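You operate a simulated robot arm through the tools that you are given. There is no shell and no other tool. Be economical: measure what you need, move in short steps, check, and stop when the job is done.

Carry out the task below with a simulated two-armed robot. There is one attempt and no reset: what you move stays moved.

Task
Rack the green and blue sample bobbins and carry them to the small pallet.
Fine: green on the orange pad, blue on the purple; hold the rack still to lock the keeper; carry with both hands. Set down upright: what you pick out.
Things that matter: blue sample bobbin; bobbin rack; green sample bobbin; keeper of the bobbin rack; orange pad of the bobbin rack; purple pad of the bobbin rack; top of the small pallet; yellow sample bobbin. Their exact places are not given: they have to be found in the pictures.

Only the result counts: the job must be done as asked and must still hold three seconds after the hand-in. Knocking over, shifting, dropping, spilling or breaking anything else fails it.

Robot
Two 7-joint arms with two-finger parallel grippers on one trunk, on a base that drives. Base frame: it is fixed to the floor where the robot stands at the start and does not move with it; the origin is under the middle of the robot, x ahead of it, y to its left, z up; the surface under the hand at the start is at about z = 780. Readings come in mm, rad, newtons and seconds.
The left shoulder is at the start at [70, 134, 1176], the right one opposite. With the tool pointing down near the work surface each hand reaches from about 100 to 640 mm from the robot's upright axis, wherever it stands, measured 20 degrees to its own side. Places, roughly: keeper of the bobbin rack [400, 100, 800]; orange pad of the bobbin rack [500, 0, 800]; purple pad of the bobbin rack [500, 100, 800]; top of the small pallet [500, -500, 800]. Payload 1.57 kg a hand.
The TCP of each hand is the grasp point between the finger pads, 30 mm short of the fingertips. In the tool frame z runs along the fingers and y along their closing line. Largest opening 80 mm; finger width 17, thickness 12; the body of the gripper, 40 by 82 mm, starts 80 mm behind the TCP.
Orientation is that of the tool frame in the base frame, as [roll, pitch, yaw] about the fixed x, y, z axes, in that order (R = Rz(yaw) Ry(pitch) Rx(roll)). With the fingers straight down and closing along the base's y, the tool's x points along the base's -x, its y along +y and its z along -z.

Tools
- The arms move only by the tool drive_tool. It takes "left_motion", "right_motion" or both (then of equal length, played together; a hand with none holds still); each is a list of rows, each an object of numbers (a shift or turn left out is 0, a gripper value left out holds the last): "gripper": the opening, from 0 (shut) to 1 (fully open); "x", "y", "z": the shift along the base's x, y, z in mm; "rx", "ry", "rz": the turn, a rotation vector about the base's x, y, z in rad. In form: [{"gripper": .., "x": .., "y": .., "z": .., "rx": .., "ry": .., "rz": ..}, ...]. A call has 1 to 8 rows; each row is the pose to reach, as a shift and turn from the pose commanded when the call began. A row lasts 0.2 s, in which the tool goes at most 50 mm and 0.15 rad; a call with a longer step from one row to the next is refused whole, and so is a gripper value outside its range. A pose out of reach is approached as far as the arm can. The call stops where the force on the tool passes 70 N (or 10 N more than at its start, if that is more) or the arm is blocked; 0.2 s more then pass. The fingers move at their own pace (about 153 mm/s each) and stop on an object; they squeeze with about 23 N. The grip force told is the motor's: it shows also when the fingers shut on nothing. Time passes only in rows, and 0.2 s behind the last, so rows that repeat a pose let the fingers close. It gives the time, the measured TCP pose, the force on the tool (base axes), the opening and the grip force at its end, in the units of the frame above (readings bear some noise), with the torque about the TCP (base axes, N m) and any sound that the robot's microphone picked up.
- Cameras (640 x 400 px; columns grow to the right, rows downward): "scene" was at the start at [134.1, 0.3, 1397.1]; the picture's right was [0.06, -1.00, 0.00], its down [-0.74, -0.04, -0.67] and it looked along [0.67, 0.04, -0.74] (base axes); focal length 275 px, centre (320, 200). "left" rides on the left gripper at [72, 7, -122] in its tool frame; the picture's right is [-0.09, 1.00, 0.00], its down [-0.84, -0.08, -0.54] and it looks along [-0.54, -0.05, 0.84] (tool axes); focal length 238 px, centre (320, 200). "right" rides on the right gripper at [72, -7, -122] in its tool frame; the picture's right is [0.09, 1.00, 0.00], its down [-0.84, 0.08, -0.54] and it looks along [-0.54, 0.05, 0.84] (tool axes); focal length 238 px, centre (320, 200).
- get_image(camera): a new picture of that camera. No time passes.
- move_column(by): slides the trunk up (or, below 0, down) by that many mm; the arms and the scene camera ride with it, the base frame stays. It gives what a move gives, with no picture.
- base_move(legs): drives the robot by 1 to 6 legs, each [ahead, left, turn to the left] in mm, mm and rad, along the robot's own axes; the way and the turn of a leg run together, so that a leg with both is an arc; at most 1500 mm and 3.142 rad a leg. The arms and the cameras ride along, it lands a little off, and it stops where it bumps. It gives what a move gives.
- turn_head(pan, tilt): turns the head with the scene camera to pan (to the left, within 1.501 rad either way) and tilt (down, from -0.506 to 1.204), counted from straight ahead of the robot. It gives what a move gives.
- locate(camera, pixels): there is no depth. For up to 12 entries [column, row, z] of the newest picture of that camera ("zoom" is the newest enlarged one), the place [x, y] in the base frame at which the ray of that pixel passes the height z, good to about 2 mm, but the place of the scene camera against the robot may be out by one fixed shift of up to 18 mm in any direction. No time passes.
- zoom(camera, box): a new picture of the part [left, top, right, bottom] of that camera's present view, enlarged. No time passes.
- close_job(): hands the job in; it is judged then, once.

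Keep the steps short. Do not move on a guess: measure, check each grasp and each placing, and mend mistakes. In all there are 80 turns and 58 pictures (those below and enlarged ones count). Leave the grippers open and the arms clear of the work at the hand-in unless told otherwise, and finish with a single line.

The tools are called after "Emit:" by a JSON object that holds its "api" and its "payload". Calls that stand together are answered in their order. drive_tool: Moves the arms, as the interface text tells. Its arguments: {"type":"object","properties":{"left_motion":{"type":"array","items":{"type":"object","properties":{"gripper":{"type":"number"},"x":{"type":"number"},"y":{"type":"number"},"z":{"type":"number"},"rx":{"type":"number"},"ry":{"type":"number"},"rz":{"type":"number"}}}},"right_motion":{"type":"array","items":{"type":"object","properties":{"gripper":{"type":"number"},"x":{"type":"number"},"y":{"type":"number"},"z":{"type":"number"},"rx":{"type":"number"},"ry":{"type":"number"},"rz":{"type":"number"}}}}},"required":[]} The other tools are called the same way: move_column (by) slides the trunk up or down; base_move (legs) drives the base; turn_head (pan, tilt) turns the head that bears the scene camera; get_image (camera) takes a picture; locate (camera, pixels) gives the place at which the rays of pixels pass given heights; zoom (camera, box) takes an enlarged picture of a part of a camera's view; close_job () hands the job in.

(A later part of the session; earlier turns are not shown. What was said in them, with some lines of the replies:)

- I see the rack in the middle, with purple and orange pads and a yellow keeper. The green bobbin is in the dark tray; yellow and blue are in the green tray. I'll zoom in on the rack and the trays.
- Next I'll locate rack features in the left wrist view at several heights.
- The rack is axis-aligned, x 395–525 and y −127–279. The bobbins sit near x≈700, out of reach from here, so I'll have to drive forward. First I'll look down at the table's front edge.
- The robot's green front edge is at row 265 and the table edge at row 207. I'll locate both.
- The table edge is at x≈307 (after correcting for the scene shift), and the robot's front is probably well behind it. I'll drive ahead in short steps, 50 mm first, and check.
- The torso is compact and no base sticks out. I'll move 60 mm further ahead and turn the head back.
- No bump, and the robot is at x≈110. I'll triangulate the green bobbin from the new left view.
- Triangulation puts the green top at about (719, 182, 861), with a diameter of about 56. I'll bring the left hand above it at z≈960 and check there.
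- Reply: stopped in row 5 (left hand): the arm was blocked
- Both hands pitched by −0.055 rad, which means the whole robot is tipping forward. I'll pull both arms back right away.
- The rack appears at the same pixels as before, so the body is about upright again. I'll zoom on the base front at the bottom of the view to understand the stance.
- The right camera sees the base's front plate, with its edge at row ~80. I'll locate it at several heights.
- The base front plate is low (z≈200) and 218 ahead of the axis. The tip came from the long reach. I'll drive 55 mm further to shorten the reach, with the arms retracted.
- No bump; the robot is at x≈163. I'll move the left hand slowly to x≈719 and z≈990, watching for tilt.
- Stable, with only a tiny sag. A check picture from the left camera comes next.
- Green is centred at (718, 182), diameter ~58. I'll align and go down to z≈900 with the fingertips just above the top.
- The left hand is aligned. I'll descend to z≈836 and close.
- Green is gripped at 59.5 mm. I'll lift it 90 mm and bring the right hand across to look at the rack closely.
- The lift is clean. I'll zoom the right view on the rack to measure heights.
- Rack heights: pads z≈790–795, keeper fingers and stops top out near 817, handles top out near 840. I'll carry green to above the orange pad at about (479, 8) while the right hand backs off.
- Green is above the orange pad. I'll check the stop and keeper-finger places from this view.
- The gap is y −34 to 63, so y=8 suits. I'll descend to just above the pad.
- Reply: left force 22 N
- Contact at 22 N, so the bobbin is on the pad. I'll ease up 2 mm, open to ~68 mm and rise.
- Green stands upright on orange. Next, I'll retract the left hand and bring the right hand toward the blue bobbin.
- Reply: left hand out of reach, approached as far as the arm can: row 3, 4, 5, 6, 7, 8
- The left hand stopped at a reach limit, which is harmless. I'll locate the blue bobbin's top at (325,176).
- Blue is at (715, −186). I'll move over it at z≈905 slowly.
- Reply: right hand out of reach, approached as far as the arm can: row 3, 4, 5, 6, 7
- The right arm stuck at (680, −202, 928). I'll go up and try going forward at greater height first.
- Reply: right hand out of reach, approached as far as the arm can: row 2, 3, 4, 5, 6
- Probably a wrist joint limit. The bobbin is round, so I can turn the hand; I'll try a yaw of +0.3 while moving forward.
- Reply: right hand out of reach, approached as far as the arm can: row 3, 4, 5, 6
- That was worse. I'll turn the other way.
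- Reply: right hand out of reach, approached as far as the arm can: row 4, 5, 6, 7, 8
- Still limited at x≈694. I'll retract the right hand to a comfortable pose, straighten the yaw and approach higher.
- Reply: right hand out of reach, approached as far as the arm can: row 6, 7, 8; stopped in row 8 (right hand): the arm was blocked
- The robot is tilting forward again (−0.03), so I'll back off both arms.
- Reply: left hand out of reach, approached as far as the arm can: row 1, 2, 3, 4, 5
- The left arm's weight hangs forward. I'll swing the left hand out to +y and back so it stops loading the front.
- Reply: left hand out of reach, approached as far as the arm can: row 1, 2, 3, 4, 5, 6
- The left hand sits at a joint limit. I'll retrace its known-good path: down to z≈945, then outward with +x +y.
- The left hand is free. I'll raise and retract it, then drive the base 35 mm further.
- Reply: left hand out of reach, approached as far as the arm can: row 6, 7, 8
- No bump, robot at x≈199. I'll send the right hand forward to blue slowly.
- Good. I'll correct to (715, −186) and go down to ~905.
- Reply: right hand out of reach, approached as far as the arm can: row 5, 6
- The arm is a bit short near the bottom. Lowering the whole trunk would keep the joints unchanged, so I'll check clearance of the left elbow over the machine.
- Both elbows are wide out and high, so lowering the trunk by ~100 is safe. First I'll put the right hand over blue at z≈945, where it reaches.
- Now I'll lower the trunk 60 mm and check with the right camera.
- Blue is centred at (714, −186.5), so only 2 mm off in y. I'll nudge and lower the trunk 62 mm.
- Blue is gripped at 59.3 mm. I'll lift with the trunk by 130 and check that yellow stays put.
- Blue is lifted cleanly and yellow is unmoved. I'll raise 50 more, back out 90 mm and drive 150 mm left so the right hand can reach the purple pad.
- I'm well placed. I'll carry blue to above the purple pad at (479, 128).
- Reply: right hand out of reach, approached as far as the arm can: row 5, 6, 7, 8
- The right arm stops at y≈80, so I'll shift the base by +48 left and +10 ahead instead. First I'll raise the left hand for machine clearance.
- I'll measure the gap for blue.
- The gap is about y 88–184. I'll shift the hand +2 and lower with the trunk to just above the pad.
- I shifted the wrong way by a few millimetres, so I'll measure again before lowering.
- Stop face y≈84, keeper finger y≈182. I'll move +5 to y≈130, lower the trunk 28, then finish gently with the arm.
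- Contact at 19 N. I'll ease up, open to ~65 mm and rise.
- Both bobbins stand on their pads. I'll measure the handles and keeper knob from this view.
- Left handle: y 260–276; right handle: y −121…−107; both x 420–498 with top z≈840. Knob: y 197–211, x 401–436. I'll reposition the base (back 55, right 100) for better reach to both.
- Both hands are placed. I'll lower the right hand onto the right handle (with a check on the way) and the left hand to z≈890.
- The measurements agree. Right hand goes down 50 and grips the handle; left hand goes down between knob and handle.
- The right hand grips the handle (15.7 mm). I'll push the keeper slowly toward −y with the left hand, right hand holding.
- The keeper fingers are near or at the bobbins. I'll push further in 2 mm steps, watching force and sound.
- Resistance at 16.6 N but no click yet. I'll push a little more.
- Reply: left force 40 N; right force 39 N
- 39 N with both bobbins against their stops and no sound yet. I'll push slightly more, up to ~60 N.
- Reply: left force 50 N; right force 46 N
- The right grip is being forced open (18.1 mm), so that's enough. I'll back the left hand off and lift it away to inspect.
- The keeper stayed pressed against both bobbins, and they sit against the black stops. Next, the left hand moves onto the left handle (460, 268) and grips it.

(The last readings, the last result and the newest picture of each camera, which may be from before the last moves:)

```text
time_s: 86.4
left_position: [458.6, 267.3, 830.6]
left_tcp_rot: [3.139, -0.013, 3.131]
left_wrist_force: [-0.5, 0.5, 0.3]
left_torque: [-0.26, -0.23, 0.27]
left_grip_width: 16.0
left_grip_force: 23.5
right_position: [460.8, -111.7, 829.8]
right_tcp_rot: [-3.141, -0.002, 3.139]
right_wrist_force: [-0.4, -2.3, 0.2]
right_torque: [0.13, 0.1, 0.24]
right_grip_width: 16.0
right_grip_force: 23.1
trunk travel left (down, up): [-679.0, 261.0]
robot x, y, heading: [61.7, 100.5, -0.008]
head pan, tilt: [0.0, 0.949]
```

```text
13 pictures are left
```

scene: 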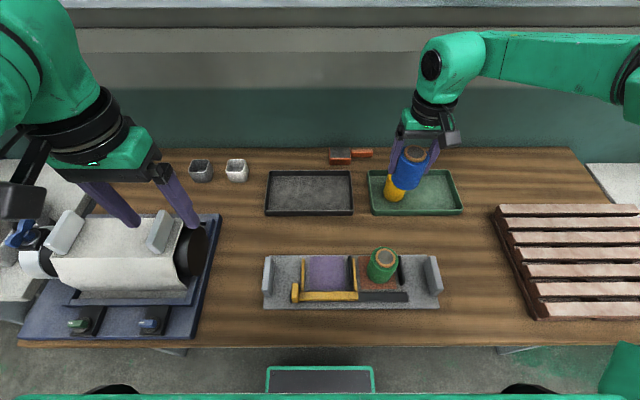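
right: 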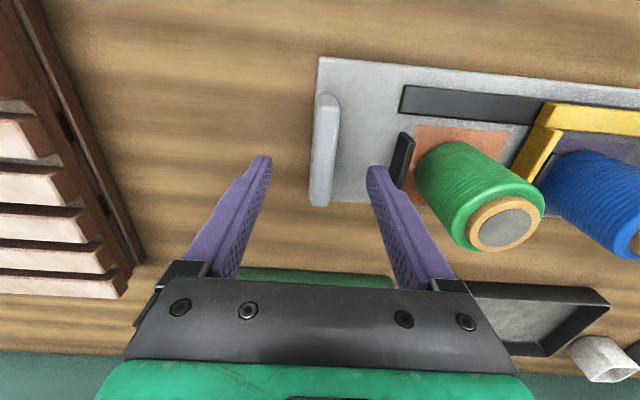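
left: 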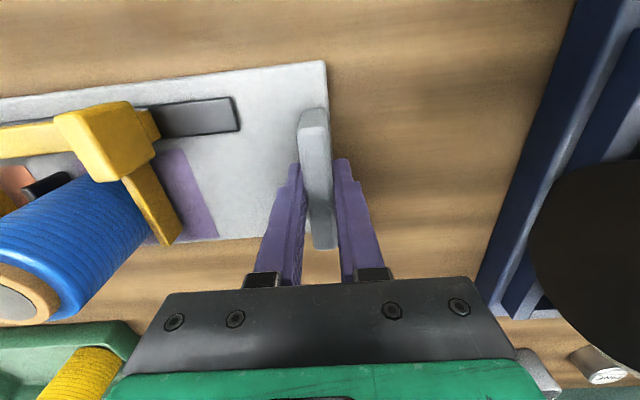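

Both handles are gripped (16 mm each). I'll lift with the trunk by 40 mm and check.

Emit:
{"api": "move_column", "payload": {"by": 40}}

Emit:
{"api": "get_image", "payload": {"camera": "scene"}}

```text
time_s: 87.3
left_position: [459.4, 266.8, 870.4]
left_tcp_rot: [3.137, -0.013, 3.131]
left_wrist_force: [2.1, 1.9, -4.1]
left_torque: [-0.16, -0.1, 0.47]
left_grip_width: 16.1
left_grip_force: 23.3
right_position: [460.4, -113.2, 868.4]
right_tcp_rot: [3.141, -0.003, 3.139]
right_wrist_force: [-1.7, -1.9, -2.9]
right_torque: [0.29, 0.11, 0.25]
right_grip_width: 15.7
right_grip_force: 23.1
trunk travel left (down, up): [-719.0, 221.0]
robot x, y, heading: [63.8, 102.2, -0.004]
head pan, tilt: [0.0, 0.949]
```

```text
12 pictures are left
```

scene: 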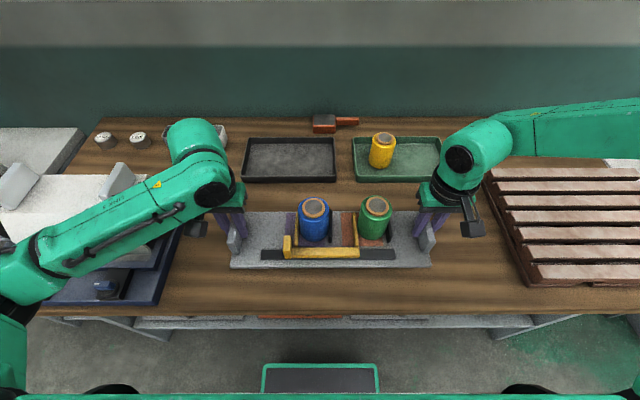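

The lift is level and secure. I'll raise 80 more and drive 400 mm to the right, then look at the pallet.

Emit:
{"api": "move_column", "payload": {"by": 80}}

Emit:
{"api": "base_move", "payload": {"legs": [[0, -200, 0], [0, -200, 0]]}}

Emit:
{"api": "get_image", "payload": {"camera": "scene"}}

```text
time_s: 88.4
left_position: [459.2, 267.4, 950.5]
left_tcp_rot: [3.14, -0.014, 3.131]
left_wrist_force: [2.5, 3.1, -3.9]
left_torque: [-0.22, -0.08, 0.4]
left_grip_width: 15.8
left_grip_force: 22.9
right_position: [461.2, -113.1, 949.1]
right_tcp_rot: [-3.14, 0.0, 3.14]
right_wrist_force: [-2.4, -3.6, -3.5]
right_torque: [0.18, 0.11, 0.25]
right_grip_width: 15.8
right_grip_force: 22.8
trunk travel left (down, up): [-799.0, 141.0]
robot x, y, heading: [64.3, 98.9, -0.005]
head pan, tilt: [0.0, 0.949]
```

```text
time_s: 91.2
left_position: [458.5, -132.7, 951.3]
left_tcp_rot: [3.14, -0.016, 3.132]
left_wrist_force: [1.5, 5.8, -2.9]
left_torque: [-0.2, -0.01, 0.37]
left_grip_width: 15.9
left_grip_force: 23.1
right_position: [459.6, -512.2, 949.3]
right_tcp_rot: [-3.138, -0.001, 3.139]
right_wrist_force: [-1.3, -5.1, -3.9]
right_torque: [0.19, 0.04, 0.18]
right_grip_width: 15.7
right_grip_force: 23.1
trunk travel left (down, up): [-799.0, 141.0]
robot x, y, heading: [57.1, -299.7, -0.001]
head pan, tilt: [0.0, 0.949]
```

```text
11 pictures are left
```

scene: 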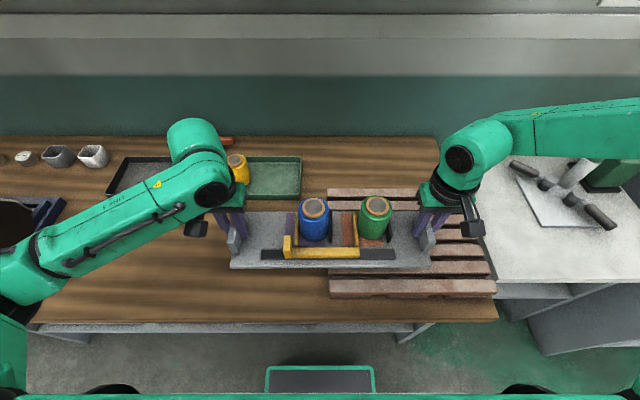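

I'll locate the pallet's corners.

Emit:
{"api": "locate", "payload": {"camera": "scene", "pixels": [[331, 281, 820], [495, 279, 820], [328, 189, 820], [420, 187, 820], [331, 297, 780], [497, 295, 780], [331, 281, 835], [495, 279, 835], [328, 189, 835], [490, 262, 820], [231, 268, 900], [432, 267, 900]]}}

Emit:
{"api": "get_image", "payload": {"camera": "right"}}

```text
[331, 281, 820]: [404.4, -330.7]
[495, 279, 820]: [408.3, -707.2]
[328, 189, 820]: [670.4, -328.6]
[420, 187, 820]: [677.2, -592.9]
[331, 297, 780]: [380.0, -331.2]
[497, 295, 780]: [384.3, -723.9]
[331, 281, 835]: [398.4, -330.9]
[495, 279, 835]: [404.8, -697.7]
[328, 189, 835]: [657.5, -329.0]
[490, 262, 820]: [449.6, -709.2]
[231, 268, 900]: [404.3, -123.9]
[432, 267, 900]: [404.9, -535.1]
```

```text
10 pictures are left
```

right: 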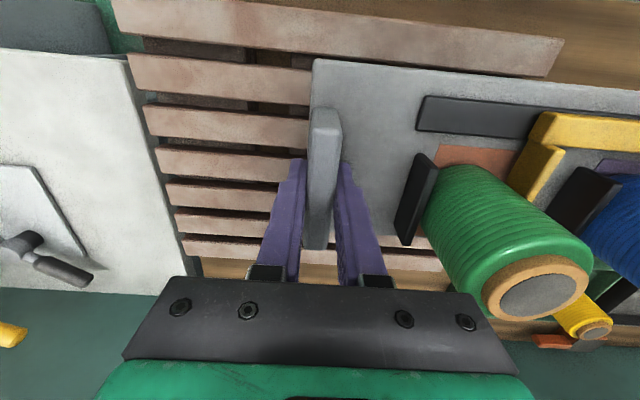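

Emit:
{"api": "locate", "payload": {"camera": "right", "pixels": [[564, 40, 810], [564, 40, 840], [115, 0, 810], [115, 0, 840], [128, 54, 810], [128, 54, 840], [175, 208, 810], [175, 208, 840], [184, 235, 810], [184, 235, 840], [450, 270, 810], [450, 270, 840]]}}

```text
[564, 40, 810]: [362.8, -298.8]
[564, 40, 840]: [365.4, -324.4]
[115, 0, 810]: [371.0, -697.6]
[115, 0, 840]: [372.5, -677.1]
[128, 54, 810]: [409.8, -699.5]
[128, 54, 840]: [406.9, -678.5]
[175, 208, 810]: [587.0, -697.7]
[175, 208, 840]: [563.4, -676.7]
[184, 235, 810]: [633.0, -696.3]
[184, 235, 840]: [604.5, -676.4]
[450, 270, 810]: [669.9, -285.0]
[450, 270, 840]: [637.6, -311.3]
```

Pallet top z≈843, x 365–640, y −328…−677, centre about (502, −503). I'll drive 25 ahead and 180 right, then lower the trunk 48.

Emit:
{"api": "base_move", "payload": {"legs": [[25, -180, 0]]}}

Emit:
{"api": "move_column", "payload": {"by": -46}}

Emit:
{"api": "get_image", "payload": {"camera": "scene"}}

Emit:
{"api": "get_image", "payload": {"camera": "left"}}

```text
time_s: 92.8
left_position: [482.2, -316.7, 949.5]
left_tcp_rot: [3.139, -0.013, 3.128]
left_wrist_force: [1.6, -1.2, -3.4]
left_torque: [-0.25, -0.15, 0.37]
left_grip_width: 15.9
left_grip_force: 22.7
right_position: [481.8, -696.8, 949.9]
right_tcp_rot: [-3.138, -0.003, 3.134]
right_wrist_force: [-1.7, 0.3, -4.1]
right_torque: [0.19, 0.15, 0.21]
right_grip_width: 15.9
right_grip_force: 23.3
trunk travel left (down, up): [-799.0, 141.0]
robot x, y, heading: [87.4, -482.8, -0.008]
head pan, tilt: [0.0, 0.949]
```

```text
time_s: 93.6
left_position: [481.8, -317.8, 904.6]
left_tcp_rot: [3.137, -0.014, 3.13]
left_wrist_force: [1.1, -1.7, -2.3]
left_torque: [-0.25, 0.09, 0.4]
left_grip_width: 16.0
left_grip_force: 23.2
right_position: [483.1, -698.3, 903.6]
right_tcp_rot: [-3.141, -0.001, 3.137]
right_wrist_force: [-2.6, 0.8, -3.4]
right_torque: [0.27, -0.11, 0.15]
right_grip_width: 15.5
right_grip_force: 22.8
trunk travel left (down, up): [-753.0, 187.0]
robot x, y, heading: [81.1, -486.2, -0.005]
head pan, tilt: [0.0, 0.949]
```

```text
9 pictures are left
```

scene: 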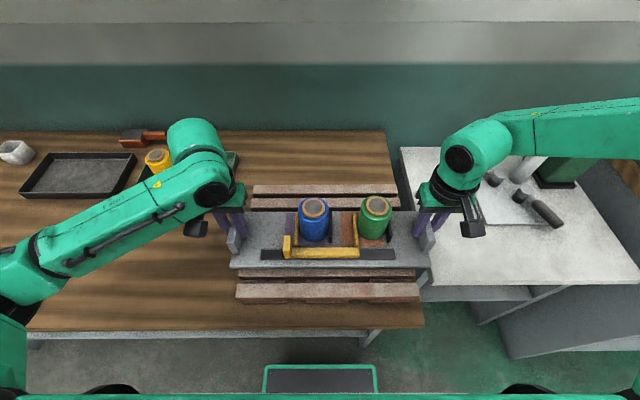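

```text
8 pictures are left
```

left: 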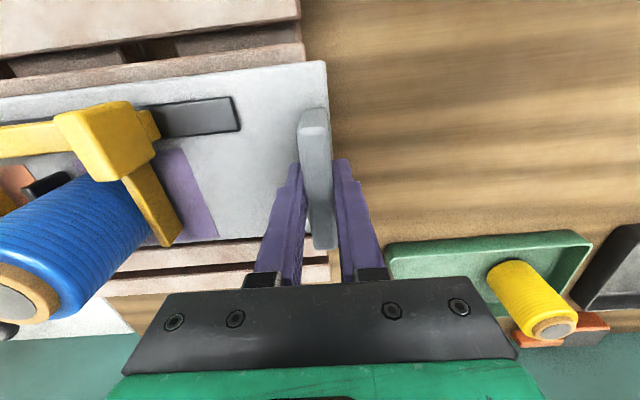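

The rack is centred over the pallet. I'll lower both hands together in small steps until contact.

Emit:
{"api": "drive_tool", "payload": {"left_motion": [{"z": -3}, {"z": -6}, {"z": -9}, {"z": -12}, {"z": -12}], "right_motion": [{"z": -3}, {"z": -6}, {"z": -9}, {"z": -12}, {"z": -12}]}}

```text
time_s: 94.8
left_position: [483.6, -317.2, 892.4]
left_tcp_rot: [3.139, -0.013, 3.13]
left_wrist_force: [1.4, -2.3, -4.8]
left_torque: [0.08, -0.03, 0.54]
left_grip_width: 15.8
left_grip_force: 23.4
right_position: [481.3, -696.9, 890.6]
right_tcp_rot: [-3.14, -0.002, 3.135]
right_wrist_force: [-1.5, 2.6, -2.1]
right_torque: [0.63, 0.06, 0.2]
right_grip_width: 15.9
right_grip_force: 23.5
trunk travel left (down, up): [-753.0, 187.0]
robot x, y, heading: [84.1, -480.2, -0.004]
head pan, tilt: [0.0, 0.949]
```

Not touching yet. I'll continue in 2 mm steps.

Emit:
{"api": "drive_tool", "payload": {"left_motion": [{"z": -2}, {"z": -4}, {"z": -6}, {"z": -8}, {"z": -8}], "right_motion": [{"z": -2}, {"z": -4}, {"z": -6}, {"z": -8}, {"z": -8}]}}

Emit:
{"api": "get_image", "payload": {"camera": "left"}}

```text
time_s: 96.0
left_position: [481.4, -317.3, 889.6]
left_tcp_rot: [3.14, 0.0, 3.132]
left_wrist_force: [7.6, -0.8, 38.3]
left_torque: [-0.53, -0.01, 0.35]
left_grip_width: 16.1
left_grip_force: 22.9
right_position: [479.6, -697.8, 886.3]
right_tcp_rot: [-3.141, 0.008, 3.137]
right_wrist_force: [12.4, -4.4, 36.0]
right_torque: [-0.18, 0.0, 0.17]
right_grip_width: 15.7
right_grip_force: 23.3
trunk travel left (down, up): [-753.0, 187.0]
robot x, y, heading: [88.3, -483.3, -0.008]
head pan, tilt: [0.0, 0.949]
```

```text
7 pictures are left
```

left: 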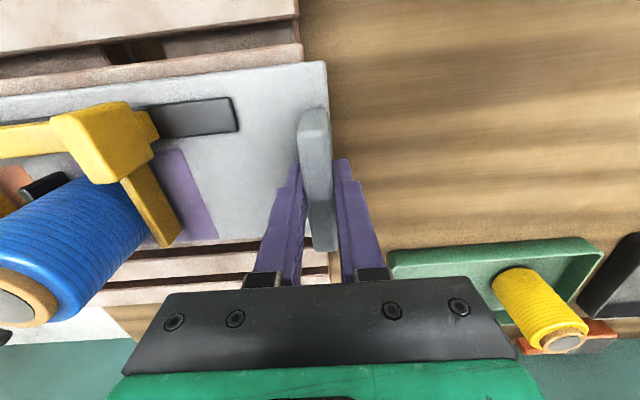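

Both hands show contact (~37 N), so the rack rests on the pallet. I'll unload, open both and rise.

Emit:
{"api": "drive_tool", "payload": {"left_motion": [{"z": 2}, {"z": 4}, {"z": 4, "gripper": 0.55}, {"z": 4, "gripper": 0.55}, {"z": 20}, {"z": 45}, {"z": 75}, {"z": 110}], "right_motion": [{"z": 2}, {"z": 4}, {"z": 4, "gripper": 0.55}, {"z": 4, "gripper": 0.55}, {"z": 20}, {"z": 45}, {"z": 75}, {"z": 110}]}}

Emit:
{"api": "get_image", "payload": {"camera": "scene"}}

Emit:
{"api": "get_image", "payload": {"camera": "right"}}

```text
time_s: 97.8
left_position: [482.4, -318.8, 995.5]
left_tcp_rot: [3.138, -0.013, 3.128]
left_wrist_force: [0.4, 0.3, 0.8]
left_torque: [-0.02, -0.02, 0.01]
left_grip_width: 44.1
left_grip_force: 0.0
right_position: [480.2, -698.9, 993.5]
right_tcp_rot: [-3.139, -0.002, 3.135]
right_wrist_force: [-0.8, -0.1, 0.8]
right_torque: [0.0, 0.0, 0.02]
right_grip_width: 43.9
right_grip_force: 0.1
trunk travel left (down, up): [-753.0, 187.0]
robot x, y, heading: [84.5, -485.6, -0.009]
head pan, tilt: [0.0, 0.949]
```

```text
6 pictures are left
```

scene: 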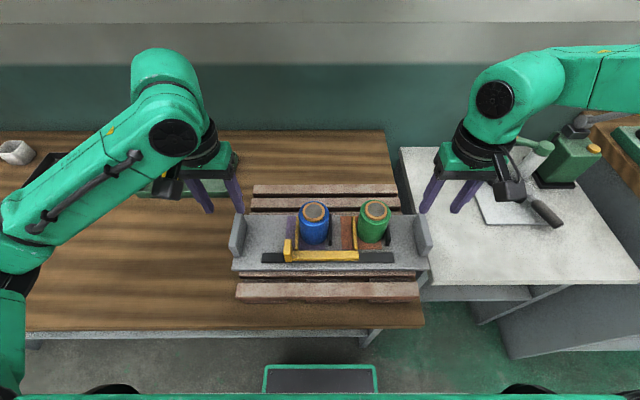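

```text
5 pictures are left
```

right: 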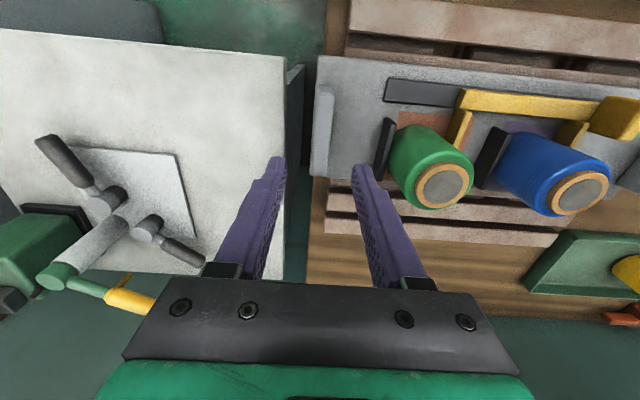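

The rack stands on the pallet with both bobbins upright. I'll zoom for a last check and raise the hands further, grippers open.

Emit:
{"api": "drive_tool", "payload": {"left_motion": [{"z": 30, "gripper": 1}, {"z": 60}, {"z": 60}], "right_motion": [{"z": 30, "gripper": 1}, {"z": 60}, {"z": 60}]}}

Emit:
{"api": "zoom", "payload": {"camera": "scene", "box": [220, 170, 440, 310]}}

```text
time_s: 98.6
left_position: [482.3, -317.2, 1053.4]
left_tcp_rot: [3.137, -0.015, 3.13]
left_wrist_force: [0.2, -0.7, -0.1]
left_torque: [-0.04, 0.03, 0.0]
left_grip_width: 80.0
left_grip_force: 0.1
right_position: [482.7, -697.7, 1054.9]
right_tcp_rot: [3.141, -0.002, 3.136]
right_wrist_force: [0.1, -0.3, -1.0]
right_torque: [0.03, -0.01, -0.05]
right_grip_width: 79.9
right_grip_force: 0.1
trunk travel left (down, up): [-753.0, 187.0]
robot x, y, heading: [87.6, -483.6, -0.01]
head pan, tilt: [0.0, 0.949]
```

```text
2.86 times, centred on (330, 240) of scene
```

zoom: 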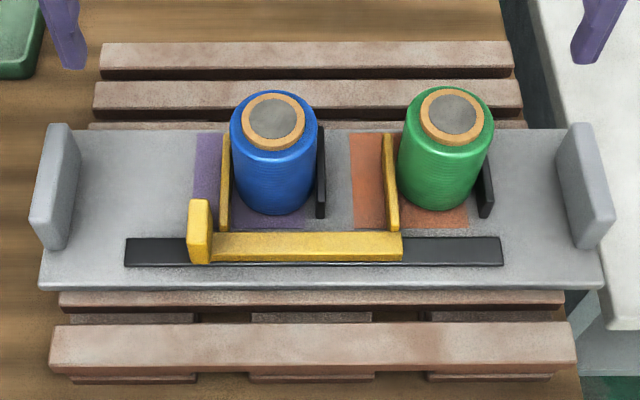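

Green is on orange and blue on purple, both held by the keeper. The rack sits level on the pallet and the hands are clear and open, so I'm handing in.

Emit:
{"api": "close_job", "payload": {}}

```text
The job is handed in.
```

The green bobbin is on the orange pad and the blue one on the purple, both upright; the keeper is pressed home against them, though no click was heard, and the rack sits level on the small pallet after a two-handed carry.
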